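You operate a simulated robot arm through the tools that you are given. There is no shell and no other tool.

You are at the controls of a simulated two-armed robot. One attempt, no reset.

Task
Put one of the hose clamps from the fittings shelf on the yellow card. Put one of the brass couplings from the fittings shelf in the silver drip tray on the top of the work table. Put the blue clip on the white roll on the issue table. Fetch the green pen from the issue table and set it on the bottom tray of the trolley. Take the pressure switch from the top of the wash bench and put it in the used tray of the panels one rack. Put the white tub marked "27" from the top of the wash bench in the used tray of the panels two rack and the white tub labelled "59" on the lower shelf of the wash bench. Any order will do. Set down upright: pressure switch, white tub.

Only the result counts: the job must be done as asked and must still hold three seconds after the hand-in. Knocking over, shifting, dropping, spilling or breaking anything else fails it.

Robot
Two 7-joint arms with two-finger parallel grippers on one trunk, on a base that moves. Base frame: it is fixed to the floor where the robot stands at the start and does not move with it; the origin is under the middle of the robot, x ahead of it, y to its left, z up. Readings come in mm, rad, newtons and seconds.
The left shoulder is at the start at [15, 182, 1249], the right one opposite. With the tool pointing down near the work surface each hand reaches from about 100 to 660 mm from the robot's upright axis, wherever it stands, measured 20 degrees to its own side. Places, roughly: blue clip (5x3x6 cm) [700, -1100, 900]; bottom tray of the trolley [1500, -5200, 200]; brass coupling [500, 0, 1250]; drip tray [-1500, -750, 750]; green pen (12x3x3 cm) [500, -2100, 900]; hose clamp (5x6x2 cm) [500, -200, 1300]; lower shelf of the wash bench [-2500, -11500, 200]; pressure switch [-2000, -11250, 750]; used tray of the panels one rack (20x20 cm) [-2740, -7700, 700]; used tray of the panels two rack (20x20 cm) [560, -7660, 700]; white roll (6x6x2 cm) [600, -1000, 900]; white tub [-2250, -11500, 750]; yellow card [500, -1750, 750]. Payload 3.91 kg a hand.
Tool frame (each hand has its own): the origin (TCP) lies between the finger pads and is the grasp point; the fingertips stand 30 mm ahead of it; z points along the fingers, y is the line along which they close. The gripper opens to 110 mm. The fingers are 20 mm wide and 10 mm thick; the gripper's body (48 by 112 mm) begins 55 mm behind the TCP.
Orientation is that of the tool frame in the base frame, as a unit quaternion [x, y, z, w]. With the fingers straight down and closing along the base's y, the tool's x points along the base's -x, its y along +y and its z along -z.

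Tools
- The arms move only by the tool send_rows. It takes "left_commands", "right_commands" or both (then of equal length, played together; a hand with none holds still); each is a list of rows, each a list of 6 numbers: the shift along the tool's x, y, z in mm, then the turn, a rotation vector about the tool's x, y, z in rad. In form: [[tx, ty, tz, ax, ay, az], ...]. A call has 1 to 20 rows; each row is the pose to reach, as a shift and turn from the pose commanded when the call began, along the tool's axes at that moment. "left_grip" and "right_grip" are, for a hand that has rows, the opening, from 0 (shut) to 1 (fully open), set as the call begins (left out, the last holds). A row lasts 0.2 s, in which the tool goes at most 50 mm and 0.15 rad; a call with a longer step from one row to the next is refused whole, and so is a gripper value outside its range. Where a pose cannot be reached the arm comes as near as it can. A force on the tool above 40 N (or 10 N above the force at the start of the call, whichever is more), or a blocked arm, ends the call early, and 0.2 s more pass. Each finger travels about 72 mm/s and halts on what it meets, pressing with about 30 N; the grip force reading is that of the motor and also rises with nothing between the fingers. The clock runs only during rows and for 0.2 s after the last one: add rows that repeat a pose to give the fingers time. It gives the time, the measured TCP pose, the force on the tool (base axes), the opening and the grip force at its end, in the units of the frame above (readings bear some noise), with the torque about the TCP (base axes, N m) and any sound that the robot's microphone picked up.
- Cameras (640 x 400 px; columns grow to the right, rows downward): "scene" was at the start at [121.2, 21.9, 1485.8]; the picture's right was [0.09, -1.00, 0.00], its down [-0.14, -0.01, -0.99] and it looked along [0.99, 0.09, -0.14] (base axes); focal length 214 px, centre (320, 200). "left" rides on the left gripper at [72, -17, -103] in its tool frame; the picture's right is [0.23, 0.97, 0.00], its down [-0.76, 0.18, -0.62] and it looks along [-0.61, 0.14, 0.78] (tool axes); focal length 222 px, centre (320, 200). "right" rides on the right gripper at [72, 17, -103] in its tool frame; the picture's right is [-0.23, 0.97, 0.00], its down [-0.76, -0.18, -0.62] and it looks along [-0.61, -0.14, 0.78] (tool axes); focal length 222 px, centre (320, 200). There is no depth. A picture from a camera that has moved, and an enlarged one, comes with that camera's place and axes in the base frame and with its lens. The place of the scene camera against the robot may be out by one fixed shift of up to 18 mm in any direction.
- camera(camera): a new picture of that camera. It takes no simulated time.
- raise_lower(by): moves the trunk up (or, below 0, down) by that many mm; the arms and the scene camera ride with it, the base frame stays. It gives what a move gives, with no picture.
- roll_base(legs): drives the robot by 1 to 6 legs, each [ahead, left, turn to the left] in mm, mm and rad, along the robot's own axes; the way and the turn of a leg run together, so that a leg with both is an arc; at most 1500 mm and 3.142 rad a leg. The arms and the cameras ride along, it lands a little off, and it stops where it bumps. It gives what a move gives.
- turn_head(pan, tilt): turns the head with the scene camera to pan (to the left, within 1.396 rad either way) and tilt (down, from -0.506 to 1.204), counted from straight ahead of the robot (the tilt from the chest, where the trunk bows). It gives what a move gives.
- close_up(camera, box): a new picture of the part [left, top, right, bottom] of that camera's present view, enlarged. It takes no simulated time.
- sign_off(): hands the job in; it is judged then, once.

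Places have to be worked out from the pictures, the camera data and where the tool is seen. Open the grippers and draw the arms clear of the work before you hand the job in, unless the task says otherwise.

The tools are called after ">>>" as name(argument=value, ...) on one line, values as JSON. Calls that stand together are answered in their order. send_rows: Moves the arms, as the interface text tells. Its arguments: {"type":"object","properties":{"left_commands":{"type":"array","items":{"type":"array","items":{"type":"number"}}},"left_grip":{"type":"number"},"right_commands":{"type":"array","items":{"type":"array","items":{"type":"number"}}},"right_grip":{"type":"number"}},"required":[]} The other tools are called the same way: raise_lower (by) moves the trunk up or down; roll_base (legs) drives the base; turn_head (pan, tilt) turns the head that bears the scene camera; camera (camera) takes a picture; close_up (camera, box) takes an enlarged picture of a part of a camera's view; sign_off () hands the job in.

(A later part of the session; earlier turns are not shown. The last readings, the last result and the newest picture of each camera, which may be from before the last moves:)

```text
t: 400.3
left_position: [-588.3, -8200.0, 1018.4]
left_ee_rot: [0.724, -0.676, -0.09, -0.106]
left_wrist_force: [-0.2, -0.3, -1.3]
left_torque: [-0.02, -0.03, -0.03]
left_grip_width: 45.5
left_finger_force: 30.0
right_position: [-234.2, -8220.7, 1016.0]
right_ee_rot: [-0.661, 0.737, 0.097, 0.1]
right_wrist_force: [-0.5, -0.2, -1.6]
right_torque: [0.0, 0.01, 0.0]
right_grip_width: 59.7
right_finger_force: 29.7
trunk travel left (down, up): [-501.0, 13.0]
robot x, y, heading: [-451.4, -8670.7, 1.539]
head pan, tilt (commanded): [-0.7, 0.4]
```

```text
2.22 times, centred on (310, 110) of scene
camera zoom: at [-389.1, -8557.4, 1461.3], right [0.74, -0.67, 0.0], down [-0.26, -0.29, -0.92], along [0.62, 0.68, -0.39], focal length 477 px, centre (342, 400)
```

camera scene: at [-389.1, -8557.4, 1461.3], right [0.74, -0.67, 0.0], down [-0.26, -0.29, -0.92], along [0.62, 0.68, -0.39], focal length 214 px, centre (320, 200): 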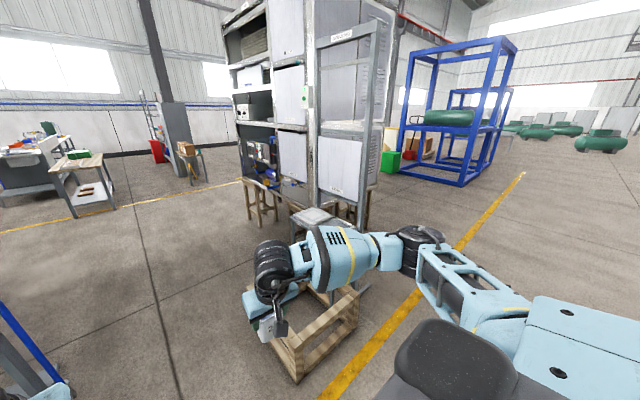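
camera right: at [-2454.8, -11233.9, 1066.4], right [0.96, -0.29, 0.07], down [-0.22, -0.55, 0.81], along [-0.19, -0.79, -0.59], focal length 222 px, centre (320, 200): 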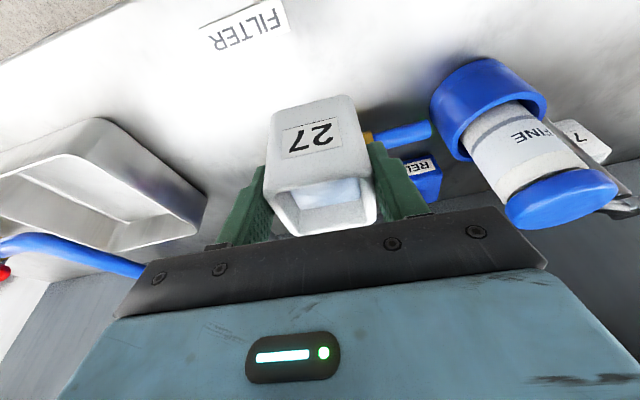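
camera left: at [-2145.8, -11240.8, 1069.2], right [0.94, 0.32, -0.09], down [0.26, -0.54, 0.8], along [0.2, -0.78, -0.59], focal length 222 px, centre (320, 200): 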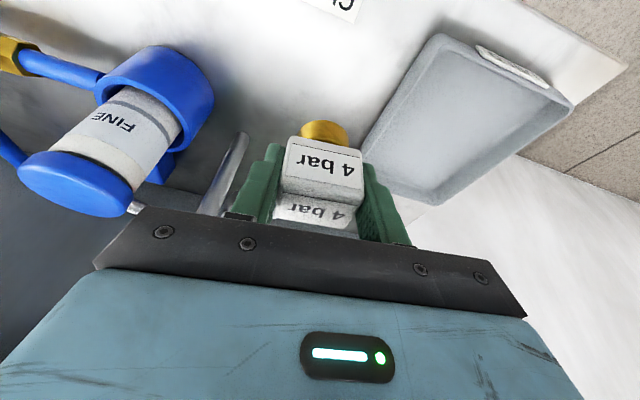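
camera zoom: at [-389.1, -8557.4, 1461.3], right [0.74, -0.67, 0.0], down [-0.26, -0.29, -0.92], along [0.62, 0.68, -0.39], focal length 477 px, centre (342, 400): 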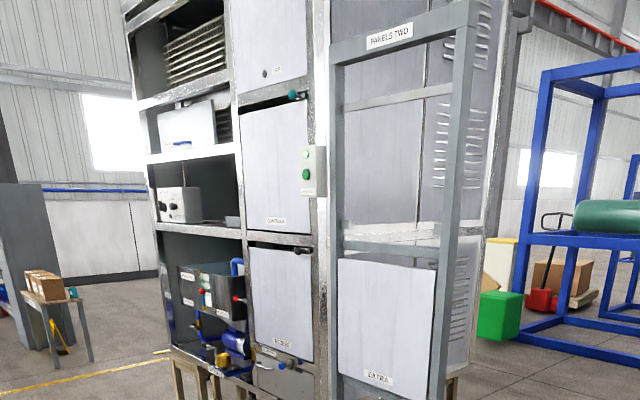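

The grey frame is itself the "PANELS TWO" rack, with two small trays side by side on its shelf; the used tray should be the southern one. I drive up beside it and face it from the west to read the labels.

>>> roll_base(legs=[[1200, 0, 0.02], [0, 0, -1.55]])

>>> turn_head(pan=0.0, tilt=0.4)

>>> camera(camera="scene")

```text
t: 410.3
left_position: [84.1, -7353.8, 1017.7]
left_ee_rot: [0.001, 0.99, -0.016, 0.139]
left_wrist_force: [0.6, 0.1, -1.4]
left_torque: [0.0, -0.03, 0.01]
left_grip_width: 45.8
left_finger_force: 30.1
right_position: [39.9, -7705.6, 1018.0]
right_ee_rot: [0.089, 0.986, -0.008, 0.14]
right_wrist_force: [-0.7, 0.2, -0.3]
right_torque: [-0.01, 0.05, 0.0]
right_grip_width: 59.6
right_finger_force: 30.0
trunk travel left (down, up): [-501.0, 13.0]
robot x, y, heading: [-395.0, -7457.5, -0.103]
head pan, tilt (commanded): [-0.7, 0.4]
```

```text
t: 411.4
left_position: [83.5, -7353.3, 1019.6]
left_ee_rot: [0.0, 0.99, -0.016, 0.138]
left_wrist_force: [0.0, -0.1, -1.6]
left_torque: [0.0, -0.01, -0.01]
left_grip_width: 45.7
left_finger_force: 30.0
right_position: [39.8, -7706.3, 1016.7]
right_ee_rot: [0.089, 0.986, -0.007, 0.14]
right_wrist_force: [0.0, -0.3, -1.4]
right_torque: [0.02, -0.01, -0.02]
right_grip_width: 59.9
right_finger_force: 30.5
trunk travel left (down, up): [-501.0, 13.0]
robot x, y, heading: [-394.0, -7461.1, -0.105]
head pan, tilt (commanded): [0.0, 0.4]
```

```text
taken
camera scene: at [-271.6, -7456.1, 1461.3], right [-0.1, -0.99, 0.0], down [-0.39, 0.04, -0.92], along [0.92, -0.1, -0.39], focal length 214 px, centre (320, 200)
```

scene: 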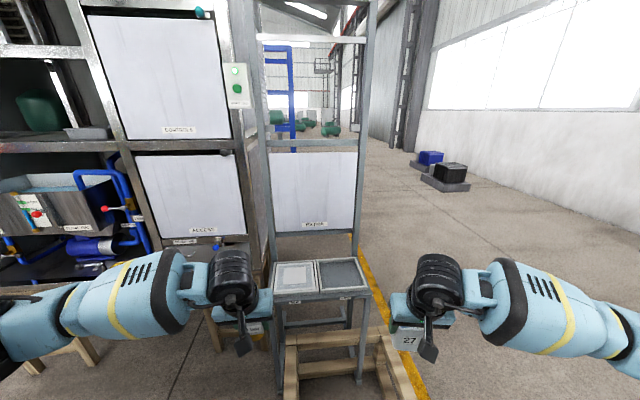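

>>> close_up(camera="scene", box=[255, 240, 395, 400])

>>> close_up(camera="scene", box=[265, 255, 375, 310])

```text
2.50 times, centred on (325, 320) of scene
camera zoom: at [-271.6, -7456.1, 1461.3], right [-0.1, -0.99, 0.0], down [-0.39, 0.04, -0.92], along [0.92, -0.1, -0.39], focal length 536 px, centre (308, -100)
```

zoom: 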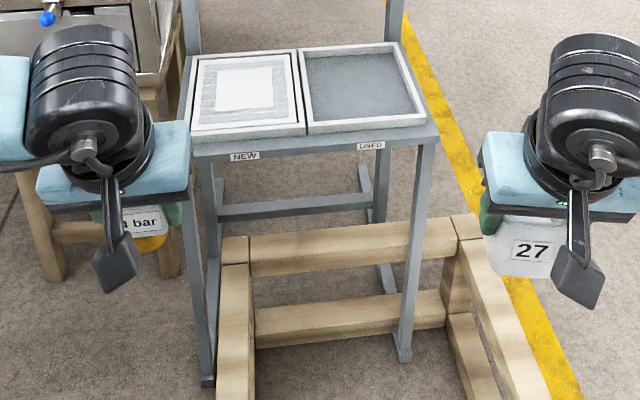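

```text
5.82 times, centred on (320, 282) of scene
camera zoom: at [-271.6, -7456.1, 1461.3], right [-0.1, -0.99, 0.0], down [-0.39, 0.04, -0.92], along [0.92, -0.1, -0.39], focal length 1248 px, centre (320, -280)
```

zoom: 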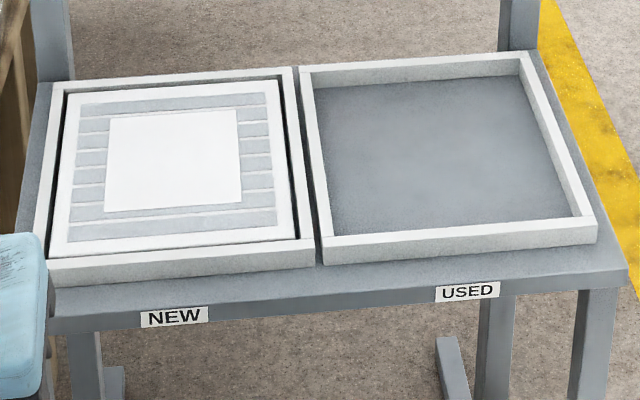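

The right-hand tray is labelled USED and is centred at about [560, -7656], with its rim near z = 720. The wooden frame blocks approach from the west, so I will come from the south, facing +y. I turn, back down to y ≈ -8230, and strafe in front of it.

>>> roll_base(legs=[[0, 0, 1.676], [-780, 0, 0]])

>>> roll_base(legs=[[0, -400, 0]])

>>> turn_head(pan=-0.4, tilt=0.6)

>>> camera(camera="scene")

```text
t: 419.7
left_position: [-540.1, -7774.0, 1018.5]
left_ee_rot: [0.734, -0.665, -0.091, -0.105]
left_wrist_force: [1.2, 0.9, -1.7]
left_torque: [-0.01, 0.05, -0.03]
left_grip_width: 45.8
left_finger_force: 30.0
right_position: [-183.6, -7782.0, 1016.0]
right_ee_rot: [-0.672, 0.727, 0.099, 0.1]
right_wrist_force: [0.4, -0.9, -1.2]
right_torque: [-0.01, 0.01, -0.01]
right_grip_width: 59.7
right_finger_force: 29.8
trunk travel left (down, up): [-501.0, 13.0]
robot x, y, heading: [-391.8, -8235.1, 1.566]
head pan, tilt (commanded): [0.0, 0.4]
```

```text
t: 423.8
left_position: [-143.3, -7774.0, 1018.5]
left_ee_rot: [0.739, -0.659, -0.093, -0.104]
left_wrist_force: [1.0, -0.4, -2.8]
left_torque: [0.01, -0.05, -0.03]
left_grip_width: 46.0
left_finger_force: 29.9
right_position: [212.9, -7777.1, 1015.5]
right_ee_rot: [-0.678, 0.722, 0.1, 0.099]
right_wrist_force: [1.0, -0.3, -1.1]
right_torque: [-0.01, -0.02, 0.03]
right_grip_width: 59.7
right_finger_force: 30.2
trunk travel left (down, up): [-501.0, 13.0]
robot x, y, heading: [19.1, -8235.0, 1.58]
head pan, tilt (commanded): [0.0, 0.4]
```

```text
t: 424.7
left_position: [-143.7, -7775.4, 1018.3]
left_ee_rot: [0.739, -0.659, -0.093, -0.104]
left_wrist_force: [0.5, -1.0, -2.7]
left_torque: [-0.01, 0.03, 0.01]
left_grip_width: 45.6
left_finger_force: 30.2
right_position: [211.5, -7777.5, 1016.4]
right_ee_rot: [-0.678, 0.722, 0.099, 0.099]
right_wrist_force: [0.2, -0.7, -1.5]
right_torque: [-0.02, 0.0, -0.01]
right_grip_width: 59.6
right_finger_force: 29.9
trunk travel left (down, up): [-501.0, 13.0]
robot x, y, heading: [12.7, -8235.7, 1.583]
head pan, tilt (commanded): [-0.4, 0.6]
```

```text
taken
camera scene: at [48.4, -8111.9, 1443.1], right [0.93, -0.38, 0.0], down [-0.21, -0.52, -0.83], along [0.31, 0.76, -0.56], focal length 214 px, centre (320, 200)
```

scene: 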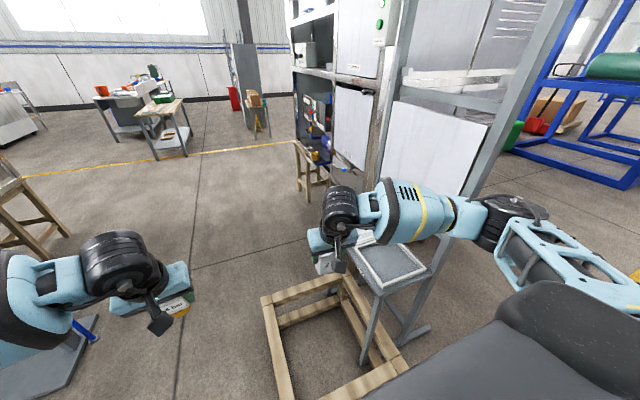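

The wooden frame's west side is at x ≈ 25, and the USED tray is visible beyond it. I strafe right another 335 mm to line the right hand up with the tray, keeping clear of the rack's post at x ≈ 697.

>>> roll_base(legs=[[0, -335, -0.01]])

>>> turn_head(pan=-0.1, tilt=0.75)

>>> camera(camera="scene")

>>> camera(camera="right")

```text
t: 428.1
left_position: [185.9, -7770.2, 1018.3]
left_ee_rot: [0.735, -0.664, -0.091, -0.105]
left_wrist_force: [-0.2, 0.1, -1.1]
left_torque: [-0.02, 0.01, -0.03]
left_grip_width: 45.9
left_finger_force: 29.9
right_position: [540.8, -7777.6, 1015.7]
right_ee_rot: [-0.673, 0.726, 0.1, 0.099]
right_wrist_force: [-0.6, 1.0, -1.4]
right_torque: [0.02, 0.0, 0.01]
right_grip_width: 60.0
right_finger_force: 29.6
trunk travel left (down, up): [-501.0, 13.0]
robot x, y, heading: [336.9, -8230.7, 1.572]
head pan, tilt (commanded): [-0.4, 0.6]
```

```text
t: 428.9
left_position: [184.2, -7769.9, 1019.7]
left_ee_rot: [0.735, -0.664, -0.092, -0.105]
left_wrist_force: [0.7, -0.2, -2.1]
left_torque: [-0.03, -0.02, 0.01]
left_grip_width: 45.9
left_finger_force: 30.3
right_position: [540.4, -7777.9, 1016.3]
right_ee_rot: [-0.674, 0.726, 0.099, 0.099]
right_wrist_force: [-0.3, -0.4, -1.4]
right_torque: [-0.03, 0.0, 0.0]
right_grip_width: 59.7
right_finger_force: 30.0
trunk travel left (down, up): [-501.0, 13.0]
robot x, y, heading: [341.3, -8236.8, 1.57]
head pan, tilt (commanded): [-0.099, 0.75]
```

```text
taken
camera scene: at [346.5, -8109.4, 1430.2], right [0.99, -0.1, 0.0], down [-0.07, -0.68, -0.73], along [0.07, 0.73, -0.68], focal length 214 px, centre (320, 200)
```

scene: 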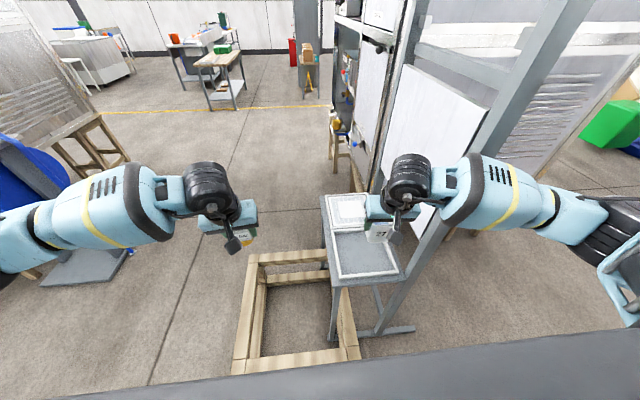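

```text
taken
camera right: at [515.2, -7873.7, 1096.5], right [-0.95, 0.29, 0.07], down [0.23, 0.54, 0.81], along [0.19, 0.79, -0.58], focal length 222 px, centre (320, 200)
```

right: 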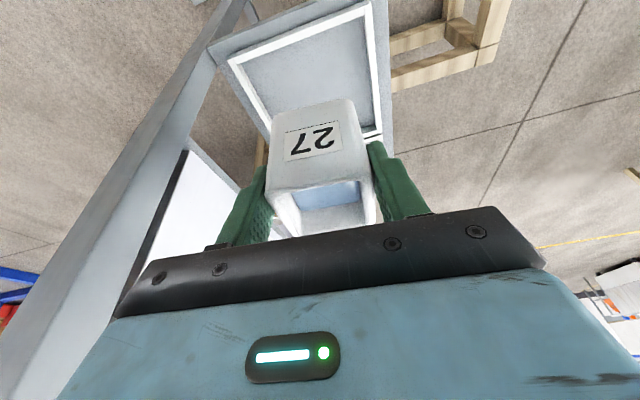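

From here my right forearm would cross the rack's south post. An approach from the south-west keeps it clear. I move back left to x ≈ 60 and turn to face the tray diagonally.

>>> roll_base(legs=[[0, 285, 0], [0, 0, -0.77]])

>>> turn_head(pan=0.0, tilt=0.6)

>>> camera(camera="scene")

>>> camera(camera="right")

```text
t: 434.0
left_position: [267.6, -7795.4, 1018.2]
left_ee_rot: [-0.429, 0.892, 0.046, 0.132]
left_wrist_force: [0.1, -0.5, -1.3]
left_torque: [-0.03, 0.02, 0.0]
left_grip_width: 45.9
left_finger_force: 29.2
right_position: [516.0, -8051.4, 1015.5]
right_ee_rot: [-0.348, 0.927, 0.054, 0.129]
right_wrist_force: [0.5, -0.6, -1.2]
right_torque: [-0.05, 0.0, 0.01]
right_grip_width: 59.7
right_finger_force: 29.8
trunk travel left (down, up): [-501.0, 13.0]
robot x, y, heading: [48.8, -8232.4, 0.793]
head pan, tilt (commanded): [-0.099, 0.75]
```

```text
t: 434.7
left_position: [268.2, -7797.1, 1019.3]
left_ee_rot: [-0.429, 0.893, 0.046, 0.132]
left_wrist_force: [-0.1, 0.5, -2.5]
left_torque: [0.0, 0.01, 0.01]
left_grip_width: 45.7
left_finger_force: 30.1
right_position: [515.7, -8050.9, 1015.6]
right_ee_rot: [-0.348, 0.927, 0.054, 0.129]
right_wrist_force: [0.4, 0.7, -2.6]
right_torque: [0.0, 0.02, 0.02]
right_grip_width: 59.8
right_finger_force: 29.8
trunk travel left (down, up): [-501.0, 13.0]
robot x, y, heading: [51.8, -8239.0, 0.797]
head pan, tilt (commanded): [0.0, 0.6]
```

```text
taken
camera scene: at [133.7, -8136.9, 1443.0], right [0.71, -0.7, 0.0], down [-0.4, -0.4, -0.82], along [0.58, 0.59, -0.57], focal length 214 px, centre (320, 200)
```

scene: 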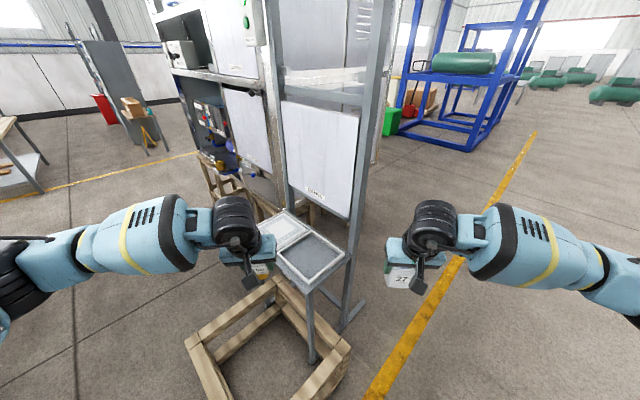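

```text
taken
camera right: at [429.1, -8102.7, 1096.4], right [-0.48, 0.88, 0.07], down [0.54, 0.23, 0.81], along [0.69, 0.43, -0.58], focal length 222 px, centre (320, 200)
```

right: 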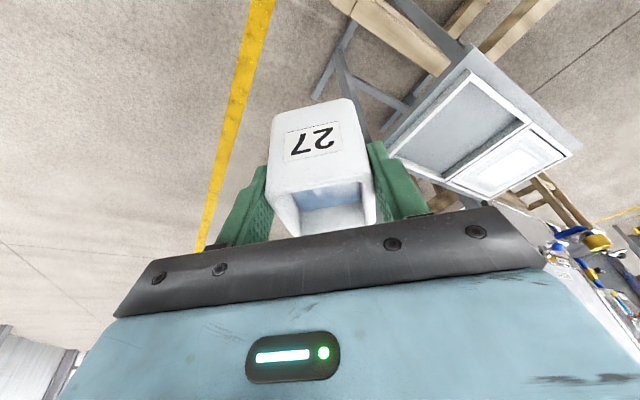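

From this angle the tray is straight ahead and the post stays to its right. I move forward 70 mm, then lower the trunk 150 mm to gain reach, checking that the tub stays level.

>>> roll_base(legs=[[70, 0, 0]])

>>> raise_lower(by=-80)

>>> raise_lower(by=-90)

>>> camera(camera="scene")

>>> camera(camera="right")

```text
t: 435.7
left_position: [314.6, -7745.7, 1017.2]
left_ee_rot: [-0.429, 0.892, 0.045, 0.131]
left_wrist_force: [0.8, 0.8, -2.6]
left_torque: [-0.02, 0.05, 0.03]
left_grip_width: 45.7
left_finger_force: 29.6
right_position: [563.8, -8000.4, 1016.8]
right_ee_rot: [-0.348, 0.927, 0.054, 0.129]
right_wrist_force: [1.2, -0.3, -0.9]
right_torque: [-0.05, 0.0, 0.0]
right_grip_width: 59.8
right_finger_force: 29.8
trunk travel left (down, up): [-501.0, 13.0]
robot x, y, heading: [100.1, -8183.9, 0.792]
head pan, tilt (commanded): [0.0, 0.6]
```

```text
t: 436.9
left_position: [315.8, -7746.2, 938.4]
left_ee_rot: [-0.428, 0.893, 0.047, 0.132]
left_wrist_force: [-0.5, -0.4, -2.5]
left_torque: [-0.02, -0.02, 0.0]
left_grip_width: 45.5
left_finger_force: 30.0
right_position: [563.9, -8000.4, 937.5]
right_ee_rot: [-0.348, 0.927, 0.055, 0.131]
right_wrist_force: [-0.2, -0.6, -0.1]
right_torque: [-0.04, 0.02, 0.0]
right_grip_width: 59.7
right_finger_force: 30.4
trunk travel left (down, up): [-421.0, 93.0]
robot x, y, heading: [102.6, -8183.2, 0.793]
head pan, tilt (commanded): [0.0, 0.6]
```

```text
t: 438.2
left_position: [315.1, -7746.5, 848.8]
left_ee_rot: [-0.429, 0.892, 0.046, 0.132]
left_wrist_force: [-0.5, 0.3, -1.7]
left_torque: [-0.03, 0.02, 0.01]
left_grip_width: 45.9
left_finger_force: 30.2
right_position: [563.7, -8001.6, 846.7]
right_ee_rot: [-0.348, 0.927, 0.053, 0.129]
right_wrist_force: [-0.5, -0.6, -0.2]
right_torque: [-0.04, 0.01, 0.0]
right_grip_width: 60.0
right_finger_force: 30.4
trunk travel left (down, up): [-331.0, 183.0]
robot x, y, heading: [103.2, -8183.1, 0.797]
head pan, tilt (commanded): [0.0, 0.6]
```

```text
taken
camera scene: at [258.6, -8009.8, 1248.3], right [0.71, -0.7, 0.0], down [-0.4, -0.4, -0.83], along [0.58, 0.59, -0.56], focal length 214 px, centre (320, 200)
```

scene: 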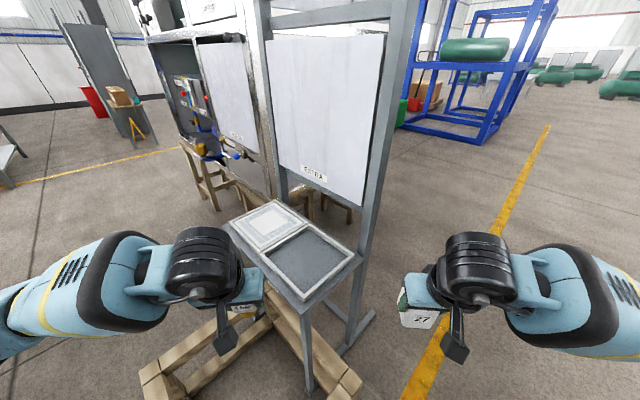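

```text
taken
camera right: at [477.8, -8052.9, 926.9], right [-0.48, 0.88, 0.07], down [0.54, 0.23, 0.81], along [0.69, 0.43, -0.58], focal length 222 px, centre (320, 200)
```

right: 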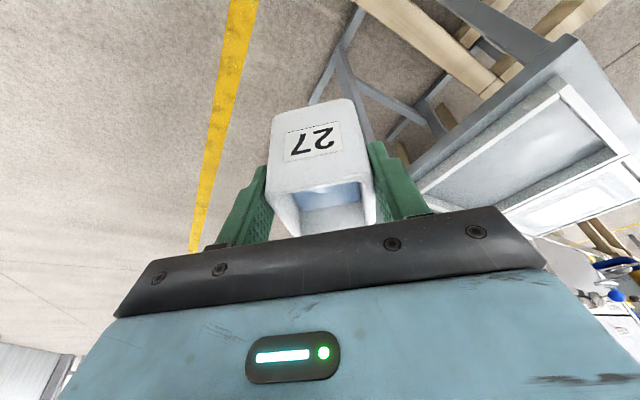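

The tub stayed level. I zoom in on the tray to fix its position from this closer viewpoint.

>>> close_up(camera="scene", box=[215, 180, 375, 310])

```text
3.08 times, centred on (295, 245) of scene
camera zoom: at [258.6, -8009.8, 1248.3], right [0.71, -0.7, 0.0], down [-0.4, -0.4, -0.83], along [0.58, 0.59, -0.56], focal length 660 px, centre (397, 62)
```

zoom: 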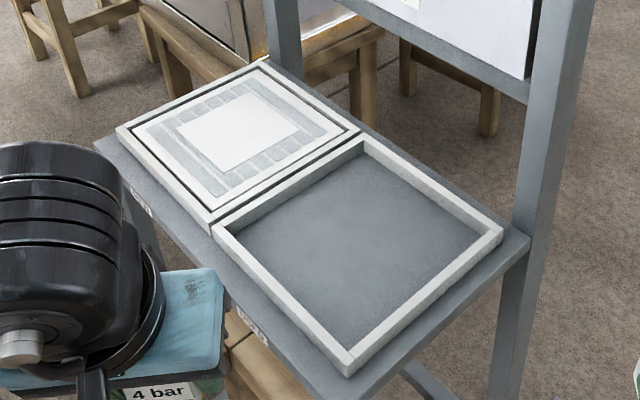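

The USED tray's corners resolve to x 453–660 and y -7770 to -7558, centre [556, -7664], rim near z = 722. I carry the tub straight over it at z ≈ 880, passing well clear of the post.

>>> send_rows(right_commands=[[-8, 10, -8, 0, 0, 0], [-25, 31, -16, 0, 0, 0], [-44, 53, -16, 0, 0, 0], [-63, 76, -12, 0, 0, 0], [-83, 100, -7, 0, 0, 0], [-103, 125, -1, 0, 0, 0], [-123, 150, 5, 0, 0, 0], [-143, 174, 10, 0, 0, 0], [-163, 198, 15, 0, 0, 0], [-182, 221, 20, 0, 0, 0], [-200, 243, 24, 0, 0, 0], [-213.3, 259, 27, 0, 0, 0], [-213.3, 259, 27, 0, 0, 0]])

>>> camera(camera="right")

>>> camera(camera="scene")

```text
t: 441.0
left_position: [315.6, -7746.8, 848.6]
left_ee_rot: [-0.43, 0.892, 0.046, 0.132]
left_wrist_force: [0.1, -1.0, -1.7]
left_torque: [0.0, 0.01, 0.0]
left_grip_width: 45.8
left_finger_force: 29.8
right_position: [552.7, -7665.5, 879.9]
right_ee_rot: [-0.349, 0.926, 0.055, 0.129]
right_wrist_force: [0.0, 0.2, -1.1]
right_torque: [0.0, 0.0, 0.01]
right_grip_width: 59.8
right_finger_force: 30.0
trunk travel left (down, up): [-331.0, 183.0]
robot x, y, heading: [101.7, -8183.0, 0.795]
head pan, tilt (commanded): [0.0, 0.6]
```

```text
taken
camera right: at [466.4, -7718.8, 960.7], right [-0.48, 0.87, 0.07], down [0.54, 0.23, 0.81], along [0.69, 0.43, -0.58], focal length 222 px, centre (320, 200)
```

right: 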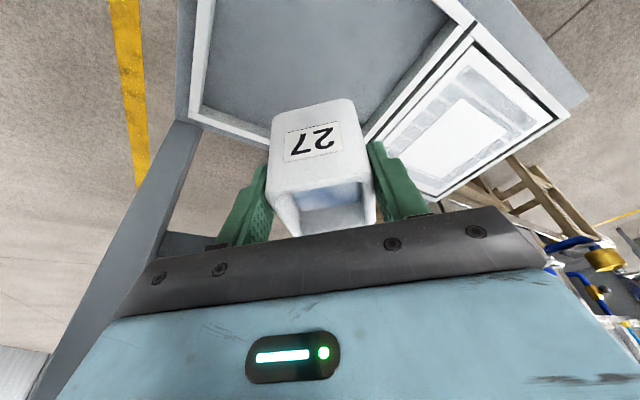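

```text
taken
camera scene: at [259.0, -8009.9, 1248.3], right [0.71, -0.7, 0.0], down [-0.4, -0.4, -0.82], along [0.58, 0.59, -0.57], focal length 214 px, centre (320, 200)
```

scene: 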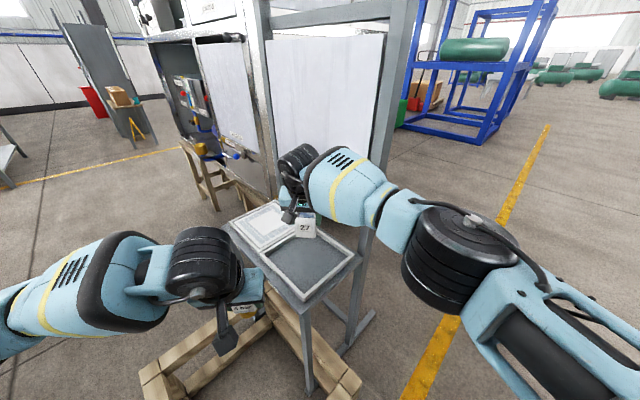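

The tub hangs over the USED tray with the arm clear of the post. I lower it steadily to about 15 mm above the expected contact.

>>> send_rows(right_commands=[[3, 0, 10, 0, 0, 0], [8, -0.2, 27, 0, 0, 0], [13, -0.4, 46, 0, 0, 0], [18, -0.5, 64, 0, 0, 0], [23, -0.7, 80, 0, 0, 0], [26.2, -0.8, 91, 0, 0, 0], [26.2, -0.8, 91, 0, 0, 0]])

>>> camera(camera="right")

>>> close_up(camera="scene", box=[215, 130, 415, 310])

```text
t: 442.6
left_position: [315.1, -7747.0, 847.6]
left_ee_rot: [-0.429, 0.892, 0.045, 0.132]
left_wrist_force: [-0.8, -0.7, -1.2]
left_torque: [0.01, 0.0, -0.04]
left_grip_width: 45.5
left_finger_force: 29.9
right_position: [553.8, -7665.8, 786.8]
right_ee_rot: [-0.348, 0.927, 0.054, 0.13]
right_wrist_force: [0.8, 0.0, -1.9]
right_torque: [0.01, 0.03, 0.01]
right_grip_width: 59.8
right_finger_force: 29.5
trunk travel left (down, up): [-331.0, 183.0]
robot x, y, heading: [99.8, -8186.2, 0.793]
head pan, tilt (commanded): [0.0, 0.6]
```

```text
taken
camera right: at [467.3, -7717.8, 868.0], right [-0.48, 0.88, 0.07], down [0.54, 0.23, 0.81], along [0.69, 0.43, -0.58], focal length 222 px, centre (320, 200)
```

right: 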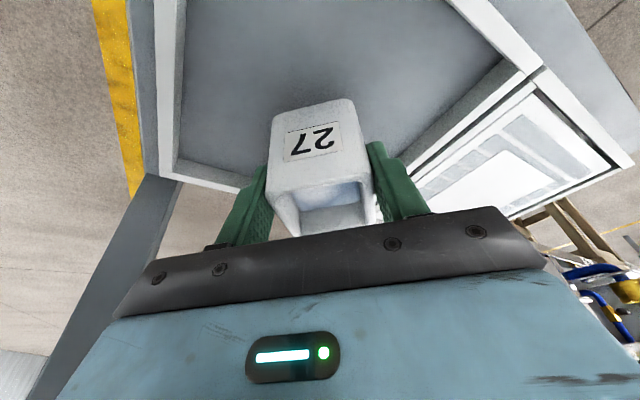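

```text
2.22 times, centred on (315, 220) of scene
camera zoom: at [258.7, -8009.7, 1248.3], right [0.71, -0.7, 0.0], down [-0.4, -0.4, -0.82], along [0.58, 0.59, -0.57], focal length 477 px, centre (331, 156)
```

zoom: 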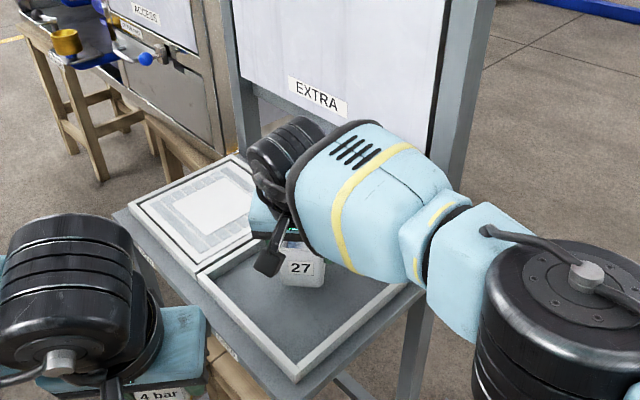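

The tub is inside the tray's outline. I lower in 2 mm steps to find the floor.

>>> send_rows(right_commands=[[0.6, 0, 1.9, 0, 0, 0], [1.1, 0, 3.8, 0, 0, 0], [1.7, 0, 5.8, 0, 0, 0], [2.2, 0, 7.7, 0, 0, 0], [2.2, 0, 7.7, 0, 0, 0]])

>>> send_rows(right_commands=[[0.3, 0, 1, 0, 0, 0], [0.6, 0, 2, 0, 0, 0], [0.9, 0, 3, 0, 0, 0], [0.9, 0, 3, 0, 0, 0]])

```text
t: 443.8
left_position: [315.8, -7746.9, 848.6]
left_ee_rot: [-0.429, 0.892, 0.046, 0.131]
left_wrist_force: [0.1, 0.3, -1.7]
left_torque: [-0.01, 0.0, 0.01]
left_grip_width: 45.8
left_finger_force: 29.6
right_position: [552.9, -7666.3, 779.9]
right_ee_rot: [-0.348, 0.927, 0.054, 0.129]
right_wrist_force: [0.6, 0.2, -1.4]
right_torque: [-0.05, 0.03, -0.01]
right_grip_width: 59.9
right_finger_force: 29.9
trunk travel left (down, up): [-331.0, 183.0]
robot x, y, heading: [98.7, -8184.2, 0.795]
head pan, tilt (commanded): [0.0, 0.6]
```

```text
t: 444.8
left_position: [315.3, -7745.9, 847.9]
left_ee_rot: [-0.429, 0.893, 0.045, 0.132]
left_wrist_force: [0.0, -0.3, -1.9]
left_torque: [-0.03, 0.04, -0.04]
left_grip_width: 45.3
left_finger_force: 29.8
right_position: [551.9, -7666.2, 776.6]
right_ee_rot: [-0.348, 0.927, 0.054, 0.129]
right_wrist_force: [0.6, 0.3, -0.9]
right_torque: [-0.02, 0.03, 0.0]
right_grip_width: 59.7
right_finger_force: 29.7
trunk travel left (down, up): [-331.0, 183.0]
robot x, y, heading: [97.5, -8183.8, 0.793]
head pan, tilt (commanded): [0.0, 0.6]
```

No contact yet at 776.6. I continue in 1 mm steps.

>>> send_rows(right_commands=[[0.3, 0, 1, 0, 0, 0], [0.6, 0, 2, 0, 0, 0], [0.9, 0, 3, 0, 0, 0], [1.1, 0, 4, 0, 0, 0], [1.1, 0, 4, 0, 0, 0]])

>>> send_rows(right_commands=[[0.3, 0, 1, 0, 0, 0], [0.6, 0, 2, 0, 0, 0], [0.6, 0, 2, 0, 0, 0]])

```text
t: 446.0
left_position: [316.0, -7746.5, 848.8]
left_ee_rot: [-0.428, 0.893, 0.045, 0.131]
left_wrist_force: [-0.1, 0.3, -2.4]
left_torque: [0.01, -0.01, -0.03]
left_grip_width: 45.6
left_finger_force: 29.7
right_position: [552.9, -7666.2, 770.5]
right_ee_rot: [-0.348, 0.927, 0.054, 0.13]
right_wrist_force: [-0.5, 0.0, -0.8]
right_torque: [0.02, 0.04, -0.01]
right_grip_width: 59.8
right_finger_force: 29.9
trunk travel left (down, up): [-331.0, 183.0]
robot x, y, heading: [104.1, -8186.5, 0.792]
head pan, tilt (commanded): [0.0, 0.6]
```

```text
t: 446.8
left_position: [315.0, -7746.7, 849.5]
left_ee_rot: [-0.429, 0.892, 0.045, 0.132]
left_wrist_force: [-0.3, 0.5, -1.5]
left_torque: [0.0, 0.01, -0.01]
left_grip_width: 45.6
left_finger_force: 30.0
right_position: [552.5, -7666.9, 768.1]
right_ee_rot: [-0.348, 0.927, 0.054, 0.129]
right_wrist_force: [-0.4, 0.0, -1.6]
right_torque: [-0.05, 0.02, -0.01]
right_grip_width: 59.8
right_finger_force: 30.3
trunk travel left (down, up): [-331.0, 183.0]
robot x, y, heading: [102.1, -8182.4, 0.793]
head pan, tilt (commanded): [0.0, 0.6]
```

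>>> close_up(camera="right", box=[230, 60, 420, 240])

>>> close_up(camera="scene", box=[260, 180, 360, 300])

```text
2.22 times, centred on (325, 150) of right
camera zoom: at [466.6, -7718.1, 849.3], right [-0.48, 0.88, 0.07], down [0.54, 0.23, 0.81], along [0.69, 0.43, -0.58], focal length 494 px, centre (309, 311)
```

zoom: 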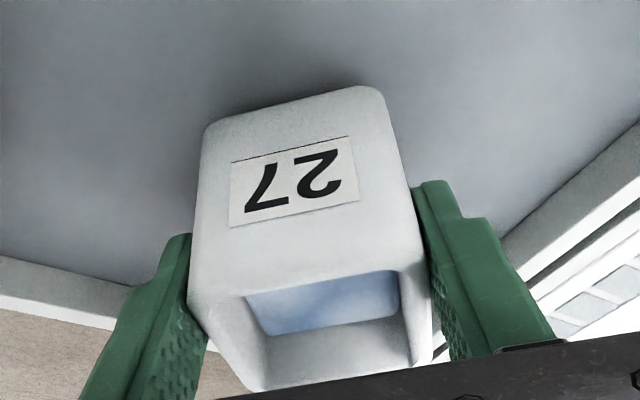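

```text
3.33 times, centred on (310, 240) of scene
camera zoom: at [258.6, -8009.6, 1248.3], right [0.71, -0.7, 0.0], down [-0.4, -0.4, -0.82], along [0.58, 0.59, -0.57], focal length 715 px, centre (353, 67)
```

zoom: 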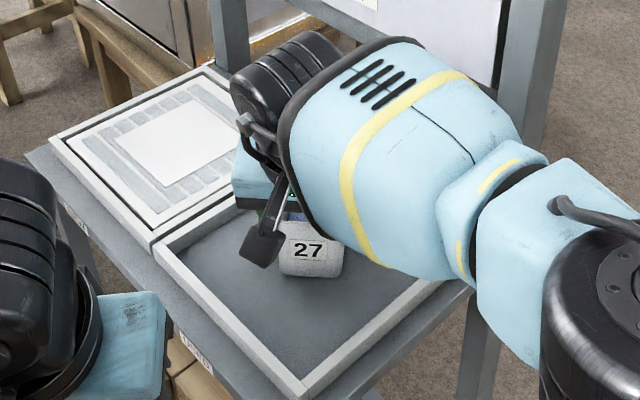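

The tub's shadow shows it is nearly down. I continue in 1 mm steps.

>>> send_rows(right_commands=[[0.3, 0, 1, 0, 0, 0], [0.6, 0, 2, 0, 0, 0], [0.9, 0, 3, 0, 0, 0], [0.9, 0, 3, 0, 0, 0]])

>>> send_rows(right_commands=[[0.3, 0, 1, 0, 0, 0], [0.6, 0, 2, 0, 0, 0], [0.9, 0, 3, 0, 0, 0], [0.9, 0, 3, 0, 0, 0]])

```text
t: 447.8
left_position: [314.9, -7746.5, 848.4]
left_ee_rot: [-0.429, 0.893, 0.046, 0.131]
left_wrist_force: [0.8, 0.1, -1.3]
left_torque: [-0.06, 0.02, 0.01]
left_grip_width: 45.8
left_finger_force: 29.6
right_position: [550.8, -7667.3, 767.6]
right_ee_rot: [-0.349, 0.927, 0.053, 0.128]
right_wrist_force: [-0.3, 0.3, -1.2]
right_torque: [-0.02, 0.0, 0.03]
right_grip_width: 59.9
right_finger_force: 30.3
trunk travel left (down, up): [-331.0, 183.0]
robot x, y, heading: [99.5, -8181.7, 0.79]
head pan, tilt (commanded): [0.0, 0.6]
```

```text
t: 448.8
left_position: [314.1, -7746.5, 849.8]
left_ee_rot: [-0.428, 0.893, 0.045, 0.131]
left_wrist_force: [0.8, 0.2, -2.4]
left_torque: [0.04, 0.01, -0.04]
left_grip_width: 45.5
left_finger_force: 30.0
right_position: [552.6, -7666.8, 765.7]
right_ee_rot: [-0.35, 0.926, 0.055, 0.131]
right_wrist_force: [0.1, 2.5, 12.1]
right_torque: [0.05, -0.4, 0.05]
right_grip_width: 60.0
right_finger_force: 30.4
trunk travel left (down, up): [-331.0, 183.0]
robot x, y, heading: [103.8, -8182.4, 0.796]
head pan, tilt (commanded): [0.0, 0.6]
```

It touches down with about 13 N. I ease up 2 mm and open the fingers.

>>> send_rows(right_commands=[[-0.5, 0, -1.8, 0, 0, 0], [-0.5, 0, -1.8, 0, 0, 0]])

>>> send_rows(right_commands=[[0, 0, 0, 0, 0, 0], [0, 0, 0, 0, 0, 0], [0, 0, 0, 0, 0, 0]], right_grip=0.76)

>>> camera(camera="right")

```text
t: 449.4
left_position: [315.0, -7746.6, 849.1]
left_ee_rot: [-0.43, 0.892, 0.046, 0.132]
left_wrist_force: [-0.7, 0.1, -1.2]
left_torque: [-0.04, -0.02, -0.02]
left_grip_width: 45.3
left_finger_force: 29.8
right_position: [553.5, -7668.3, 764.8]
right_ee_rot: [-0.349, 0.927, 0.054, 0.129]
right_wrist_force: [-2.4, 2.1, 8.5]
right_torque: [0.22, -0.37, 0.16]
right_grip_width: 59.5
right_finger_force: 29.3
trunk travel left (down, up): [-331.0, 183.0]
robot x, y, heading: [98.6, -8186.6, 0.799]
head pan, tilt (commanded): [0.0, 0.6]
```

```text
t: 450.2
left_position: [314.6, -7746.7, 848.9]
left_ee_rot: [-0.429, 0.893, 0.045, 0.131]
left_wrist_force: [0.1, 0.1, -2.3]
left_torque: [-0.05, 0.01, 0.01]
left_grip_width: 45.7
left_finger_force: 30.1
right_position: [553.1, -7669.1, 764.6]
right_ee_rot: [-0.348, 0.927, 0.053, 0.129]
right_wrist_force: [-0.3, -0.1, -0.3]
right_torque: [-0.03, 0.01, -0.04]
right_grip_width: 83.4
right_finger_force: 0.0
trunk travel left (down, up): [-331.0, 183.0]
robot x, y, heading: [97.7, -8183.0, 0.793]
head pan, tilt (commanded): [0.0, 0.6]
```

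```text
taken
camera right: at [467.6, -7719.2, 844.8], right [-0.48, 0.88, 0.07], down [0.54, 0.23, 0.81], along [0.69, 0.42, -0.59], focal length 222 px, centre (320, 200)
```

right: 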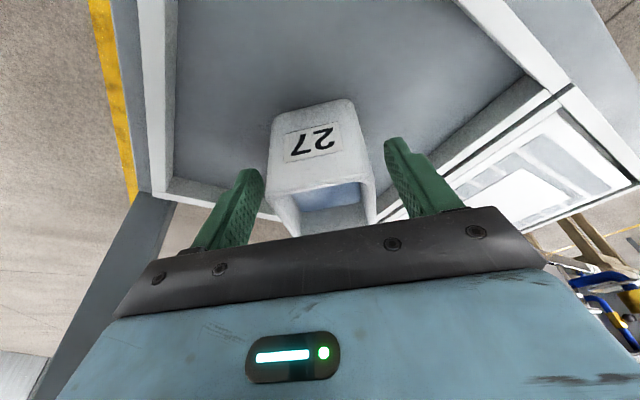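

The tub is released and upright. I withdraw the hand upward along its axis and then back out past the post.

>>> send_rows(right_commands=[[0, 0, -12, 0, 0, 0], [0, 0, -35, 0, 0, 0], [0, 0, -70, 0, 0, 0], [0, 0, -110, 0, 0, 0], [22, -33, -121, 0, 0, 0], [45, -68, -132, 0, 0, 0], [68, -103, -143, 0, 0, 0], [91, -138, -154, 0, 0, 0], [114, -173, -166, 0, 0, 0], [140, -212, -178, 0, 0, 0], [166.5, -252, -191, 0, 0, 0], [166.5, -252, -191, 0, 0, 0]])

>>> camera(camera="scene")

>>> close_up(camera="scene", box=[215, 180, 375, 310])

```text
t: 452.8
left_position: [315.2, -7745.3, 847.3]
left_ee_rot: [-0.429, 0.893, 0.045, 0.131]
left_wrist_force: [0.5, 0.1, -2.6]
left_torque: [-0.04, 0.02, 0.0]
left_grip_width: 46.0
left_finger_force: 30.2
right_position: [560.3, -8001.9, 903.4]
right_ee_rot: [-0.349, 0.927, 0.054, 0.129]
right_wrist_force: [0.7, -0.6, 0.6]
right_torque: [-0.01, -0.01, 0.02]
right_grip_width: 83.6
right_finger_force: 0.0
trunk travel left (down, up): [-331.0, 183.0]
robot x, y, heading: [98.1, -8182.8, 0.794]
head pan, tilt (commanded): [0.0, 0.6]
```

```text
taken
camera scene: at [258.5, -8008.9, 1248.2], right [0.71, -0.7, 0.0], down [-0.4, -0.4, -0.82], along [0.58, 0.59, -0.57], focal length 214 px, centre (320, 200)
```

scene: 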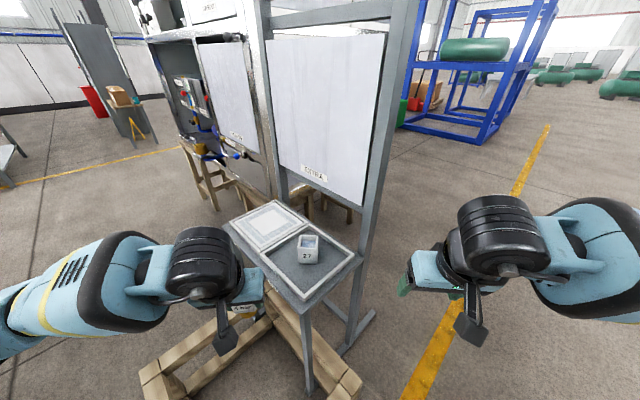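

```text
3.08 times, centred on (295, 245) of scene
camera zoom: at [258.5, -8008.9, 1248.2], right [0.71, -0.7, 0.0], down [-0.4, -0.4, -0.82], along [0.58, 0.59, -0.57], focal length 660 px, centre (397, 62)
```

zoom: 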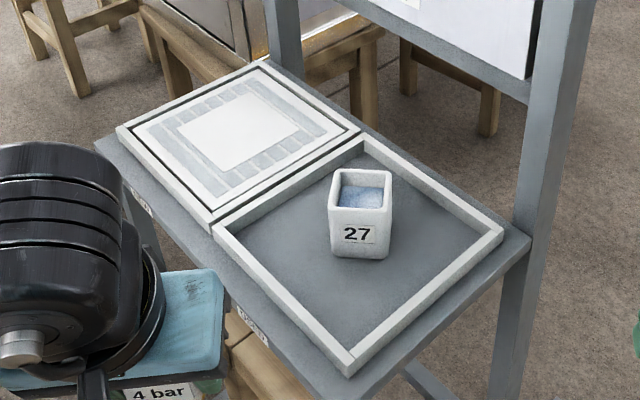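

Tub "27" stands in the USED tray of PANELS TWO. The last item is the pressure switch for PANELS ONE. I raise the trunk, turn north, and move back to the open lane at x ≈ -450.

>>> raise_lower(by=170)

>>> roll_base(legs=[[-120, 0, 0], [0, 0, 0.776]])

>>> roll_base(legs=[[0, 450, 0]])

>>> turn_head(pan=0.2, tilt=0.25)

>>> camera(camera="scene")

```text
t: 454.7
left_position: [314.0, -7745.3, 1017.5]
left_ee_rot: [-0.428, 0.893, 0.045, 0.131]
left_wrist_force: [-0.2, 0.0, -1.9]
left_torque: [-0.01, -0.01, -0.03]
left_grip_width: 45.8
left_finger_force: 30.2
right_position: [561.1, -7997.1, 1069.1]
right_ee_rot: [-0.348, 0.927, 0.054, 0.128]
right_wrist_force: [-0.1, 0.1, -0.2]
right_torque: [-0.01, -0.02, -0.02]
right_grip_width: 83.7
right_finger_force: 0.0
trunk travel left (down, up): [-501.0, 13.0]
robot x, y, heading: [99.9, -8184.2, 0.794]
head pan, tilt (commanded): [0.0, 0.6]
```

```text
t: 457.9
left_position: [-137.6, -7809.6, 1018.0]
left_ee_rot: [0.732, -0.667, -0.091, -0.106]
left_wrist_force: [1.4, 0.0, -1.5]
left_torque: [0.01, 0.04, 0.01]
left_grip_width: 45.8
left_finger_force: 29.8
right_position: [213.4, -7820.0, 1070.6]
right_ee_rot: [-0.669, 0.73, 0.097, 0.099]
right_wrist_force: [-0.1, -0.4, -0.1]
right_torque: [-0.01, 0.01, -0.02]
right_grip_width: 83.6
right_finger_force: 0.0
trunk travel left (down, up): [-501.0, 13.0]
robot x, y, heading: [13.1, -8272.7, 1.562]
head pan, tilt (commanded): [0.0, 0.6]
```

```text
t: 462.5
left_position: [-595.0, -7800.4, 1017.9]
left_ee_rot: [0.728, -0.671, -0.091, -0.106]
left_wrist_force: [-0.2, 0.2, -2.6]
left_torque: [-0.04, 0.03, 0.0]
left_grip_width: 45.7
left_finger_force: 30.1
right_position: [-243.5, -7814.7, 1071.1]
right_ee_rot: [-0.666, 0.733, 0.098, 0.101]
right_wrist_force: [0.7, 0.2, -0.7]
right_torque: [-0.03, 0.03, -0.01]
right_grip_width: 83.4
right_finger_force: 0.1
trunk travel left (down, up): [-501.0, 13.0]
robot x, y, heading: [-454.6, -8266.5, 1.547]
head pan, tilt (commanded): [0.0, 0.6]
```

```text
t: 463.4
left_position: [-594.0, -7800.1, 1018.3]
left_ee_rot: [0.728, -0.672, -0.09, -0.106]
left_wrist_force: [0.4, -0.7, -1.6]
left_torque: [-0.01, 0.02, -0.03]
left_grip_width: 45.6
left_finger_force: 30.3
right_position: [-243.0, -7814.7, 1070.3]
right_ee_rot: [-0.666, 0.733, 0.098, 0.1]
right_wrist_force: [-0.5, -0.2, -1.6]
right_torque: [-0.03, 0.02, -0.02]
right_grip_width: 83.7
right_finger_force: 0.0
trunk travel left (down, up): [-501.0, 13.0]
robot x, y, heading: [-446.1, -8265.2, 1.546]
head pan, tilt (commanded): [0.201, 0.25]
```

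```text
taken
camera scene: at [-465.8, -8132.4, 1475.2], right [0.98, 0.18, 0.0], down [0.04, -0.24, -0.97], along [-0.17, 0.95, -0.25], focal length 214 px, centre (320, 200)
```

scene: 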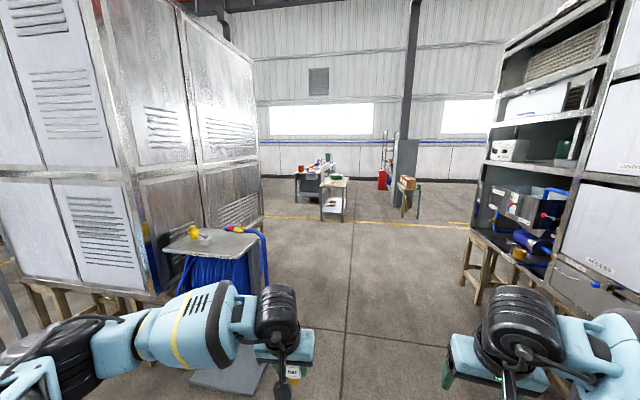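

The lane north is clear, with the hose reel on my left below elbow height. I drive about 2.9 m north.

>>> roll_base(legs=[[1450, -20, 0.02], [1450, -20, 0.01]])

>>> turn_head(pan=0.9, tilt=0.25)

>>> camera(camera="scene")

```text
t: 477.4
left_position: [-529.7, -4890.0, 1019.0]
left_ee_rot: [0.732, -0.667, -0.092, -0.105]
left_wrist_force: [0.5, 0.5, -1.3]
left_torque: [-0.01, -0.01, 0.0]
left_grip_width: 45.6
left_finger_force: 30.5
right_position: [-179.8, -4901.6, 1070.8]
right_ee_rot: [-0.669, 0.73, 0.098, 0.099]
right_wrist_force: [-0.1, -0.1, 0.1]
right_torque: [-0.01, -0.03, 0.02]
right_grip_width: 83.5
right_finger_force: 0.0
trunk travel left (down, up): [-501.0, 13.0]
robot x, y, heading: [-382.5, -5354.4, 1.565]
head pan, tilt (commanded): [0.201, 0.25]
```

```text
t: 478.5
left_position: [-530.2, -4890.7, 1017.8]
left_ee_rot: [0.731, -0.668, -0.091, -0.106]
left_wrist_force: [-0.6, -0.4, -2.5]
left_torque: [-0.01, 0.05, -0.03]
left_grip_width: 45.7
left_finger_force: 30.3
right_position: [-180.9, -4901.3, 1069.7]
right_ee_rot: [-0.67, 0.729, 0.098, 0.1]
right_wrist_force: [-0.4, 0.1, -0.1]
right_torque: [0.0, -0.01, 0.03]
right_grip_width: 83.5
right_finger_force: 0.0
trunk travel left (down, up): [-501.0, 13.0]
robot x, y, heading: [-382.2, -5359.1, 1.562]
head pan, tilt (commanded): [0.901, 0.25]
```

```text
taken
camera scene: at [-453.6, -5254.9, 1475.3], right [0.63, 0.78, 0.0], down [0.19, -0.16, -0.97], along [-0.75, 0.61, -0.25], focal length 214 px, centre (320, 200)
```

scene: 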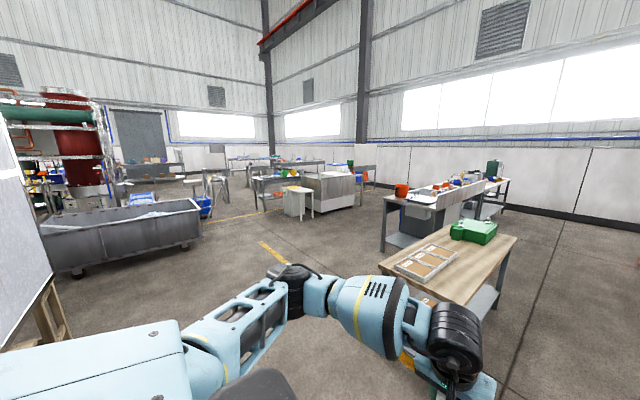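

I turn left to face west, toward the far side of the panels one unit.

>>> roll_base(legs=[[0, 0, 1.575]])

>>> turn_head(pan=0.3, tilt=0.25)

>>> camera(camera="scene")

```text
t: 482.7
left_position: [-849.3, -5495.8, 1018.4]
left_ee_rot: [0.99, 0.036, -0.139, -0.011]
left_wrist_force: [0.1, -0.2, -2.7]
left_torque: [0.0, -0.01, 0.02]
left_grip_width: 45.5
left_finger_force: 30.0
right_position: [-831.9, -5145.3, 1071.5]
right_ee_rot: [0.989, -0.052, -0.14, -0.002]
right_wrist_force: [-0.7, -0.1, -0.9]
right_torque: [0.04, 0.02, -0.01]
right_grip_width: 83.5
right_finger_force: 0.0
trunk travel left (down, up): [-501.0, 13.0]
robot x, y, heading: [-383.2, -5354.9, 3.115]
head pan, tilt (commanded): [0.901, 0.25]
```

```text
t: 483.7
left_position: [-848.6, -5495.5, 1017.8]
left_ee_rot: [0.99, 0.035, -0.139, -0.01]
left_wrist_force: [0.3, -0.2, -1.0]
left_torque: [-0.03, -0.03, -0.02]
left_grip_width: 45.7
left_finger_force: 30.0
right_position: [-831.6, -5144.3, 1071.0]
right_ee_rot: [0.989, -0.051, -0.141, -0.003]
right_wrist_force: [-0.5, -0.2, 0.6]
right_torque: [0.04, 0.0, 0.01]
right_grip_width: 83.9
right_finger_force: 0.0
trunk travel left (down, up): [-501.0, 13.0]
robot x, y, heading: [-381.0, -5353.8, 3.115]
head pan, tilt (commanded): [0.3, 0.25]
```

```text
taken
camera scene: at [-499.8, -5366.5, 1475.3], right [-0.27, 0.96, 0.0], down [0.24, 0.07, -0.97], along [-0.93, -0.26, -0.25], focal length 214 px, centre (320, 200)
```

scene: 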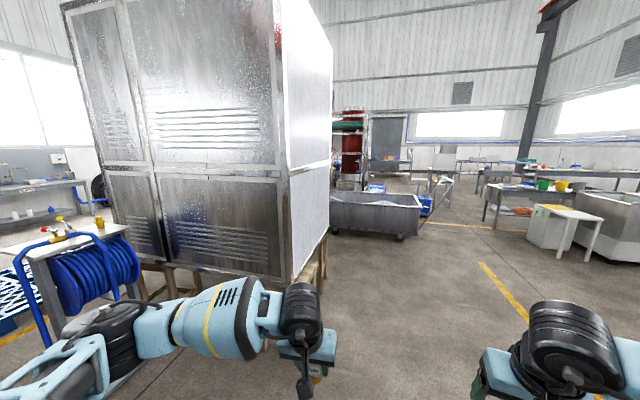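

The unit's north face is at y ≈ -5870 and a long grey cart stands further west, at x < -3870. I go west along y ≈ -5150 to about x = -3100.

>>> roll_base(legs=[[1300, -200, 0.02], [1380, 0, 0]])

>>> camera(camera="scene")

```text
t: 496.6
left_position: [-3493.9, -5233.9, 1018.1]
left_ee_rot: [0.989, 0.046, -0.138, -0.01]
left_wrist_force: [-0.2, 0.9, -2.3]
left_torque: [-0.02, -0.01, 0.01]
left_grip_width: 45.7
left_finger_force: 29.2
right_position: [-3482.3, -4882.5, 1070.1]
right_ee_rot: [0.989, -0.042, -0.141, -0.001]
right_wrist_force: [0.0, -0.2, 0.4]
right_torque: [-0.03, -0.02, 0.02]
right_grip_width: 83.6
right_finger_force: 0.1
trunk travel left (down, up): [-501.0, 13.0]
robot x, y, heading: [-3026.9, -5081.6, 3.131]
head pan, tilt (commanded): [0.3, 0.25]
```

```text
taken
camera scene: at [-3145.7, -5096.5, 1475.3], right [-0.29, 0.96, 0.0], down [0.24, 0.07, -0.97], along [-0.93, -0.28, -0.25], focal length 214 px, centre (320, 200)
```

scene: 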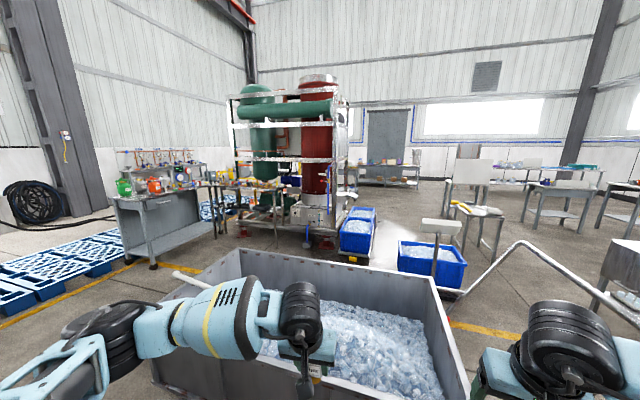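

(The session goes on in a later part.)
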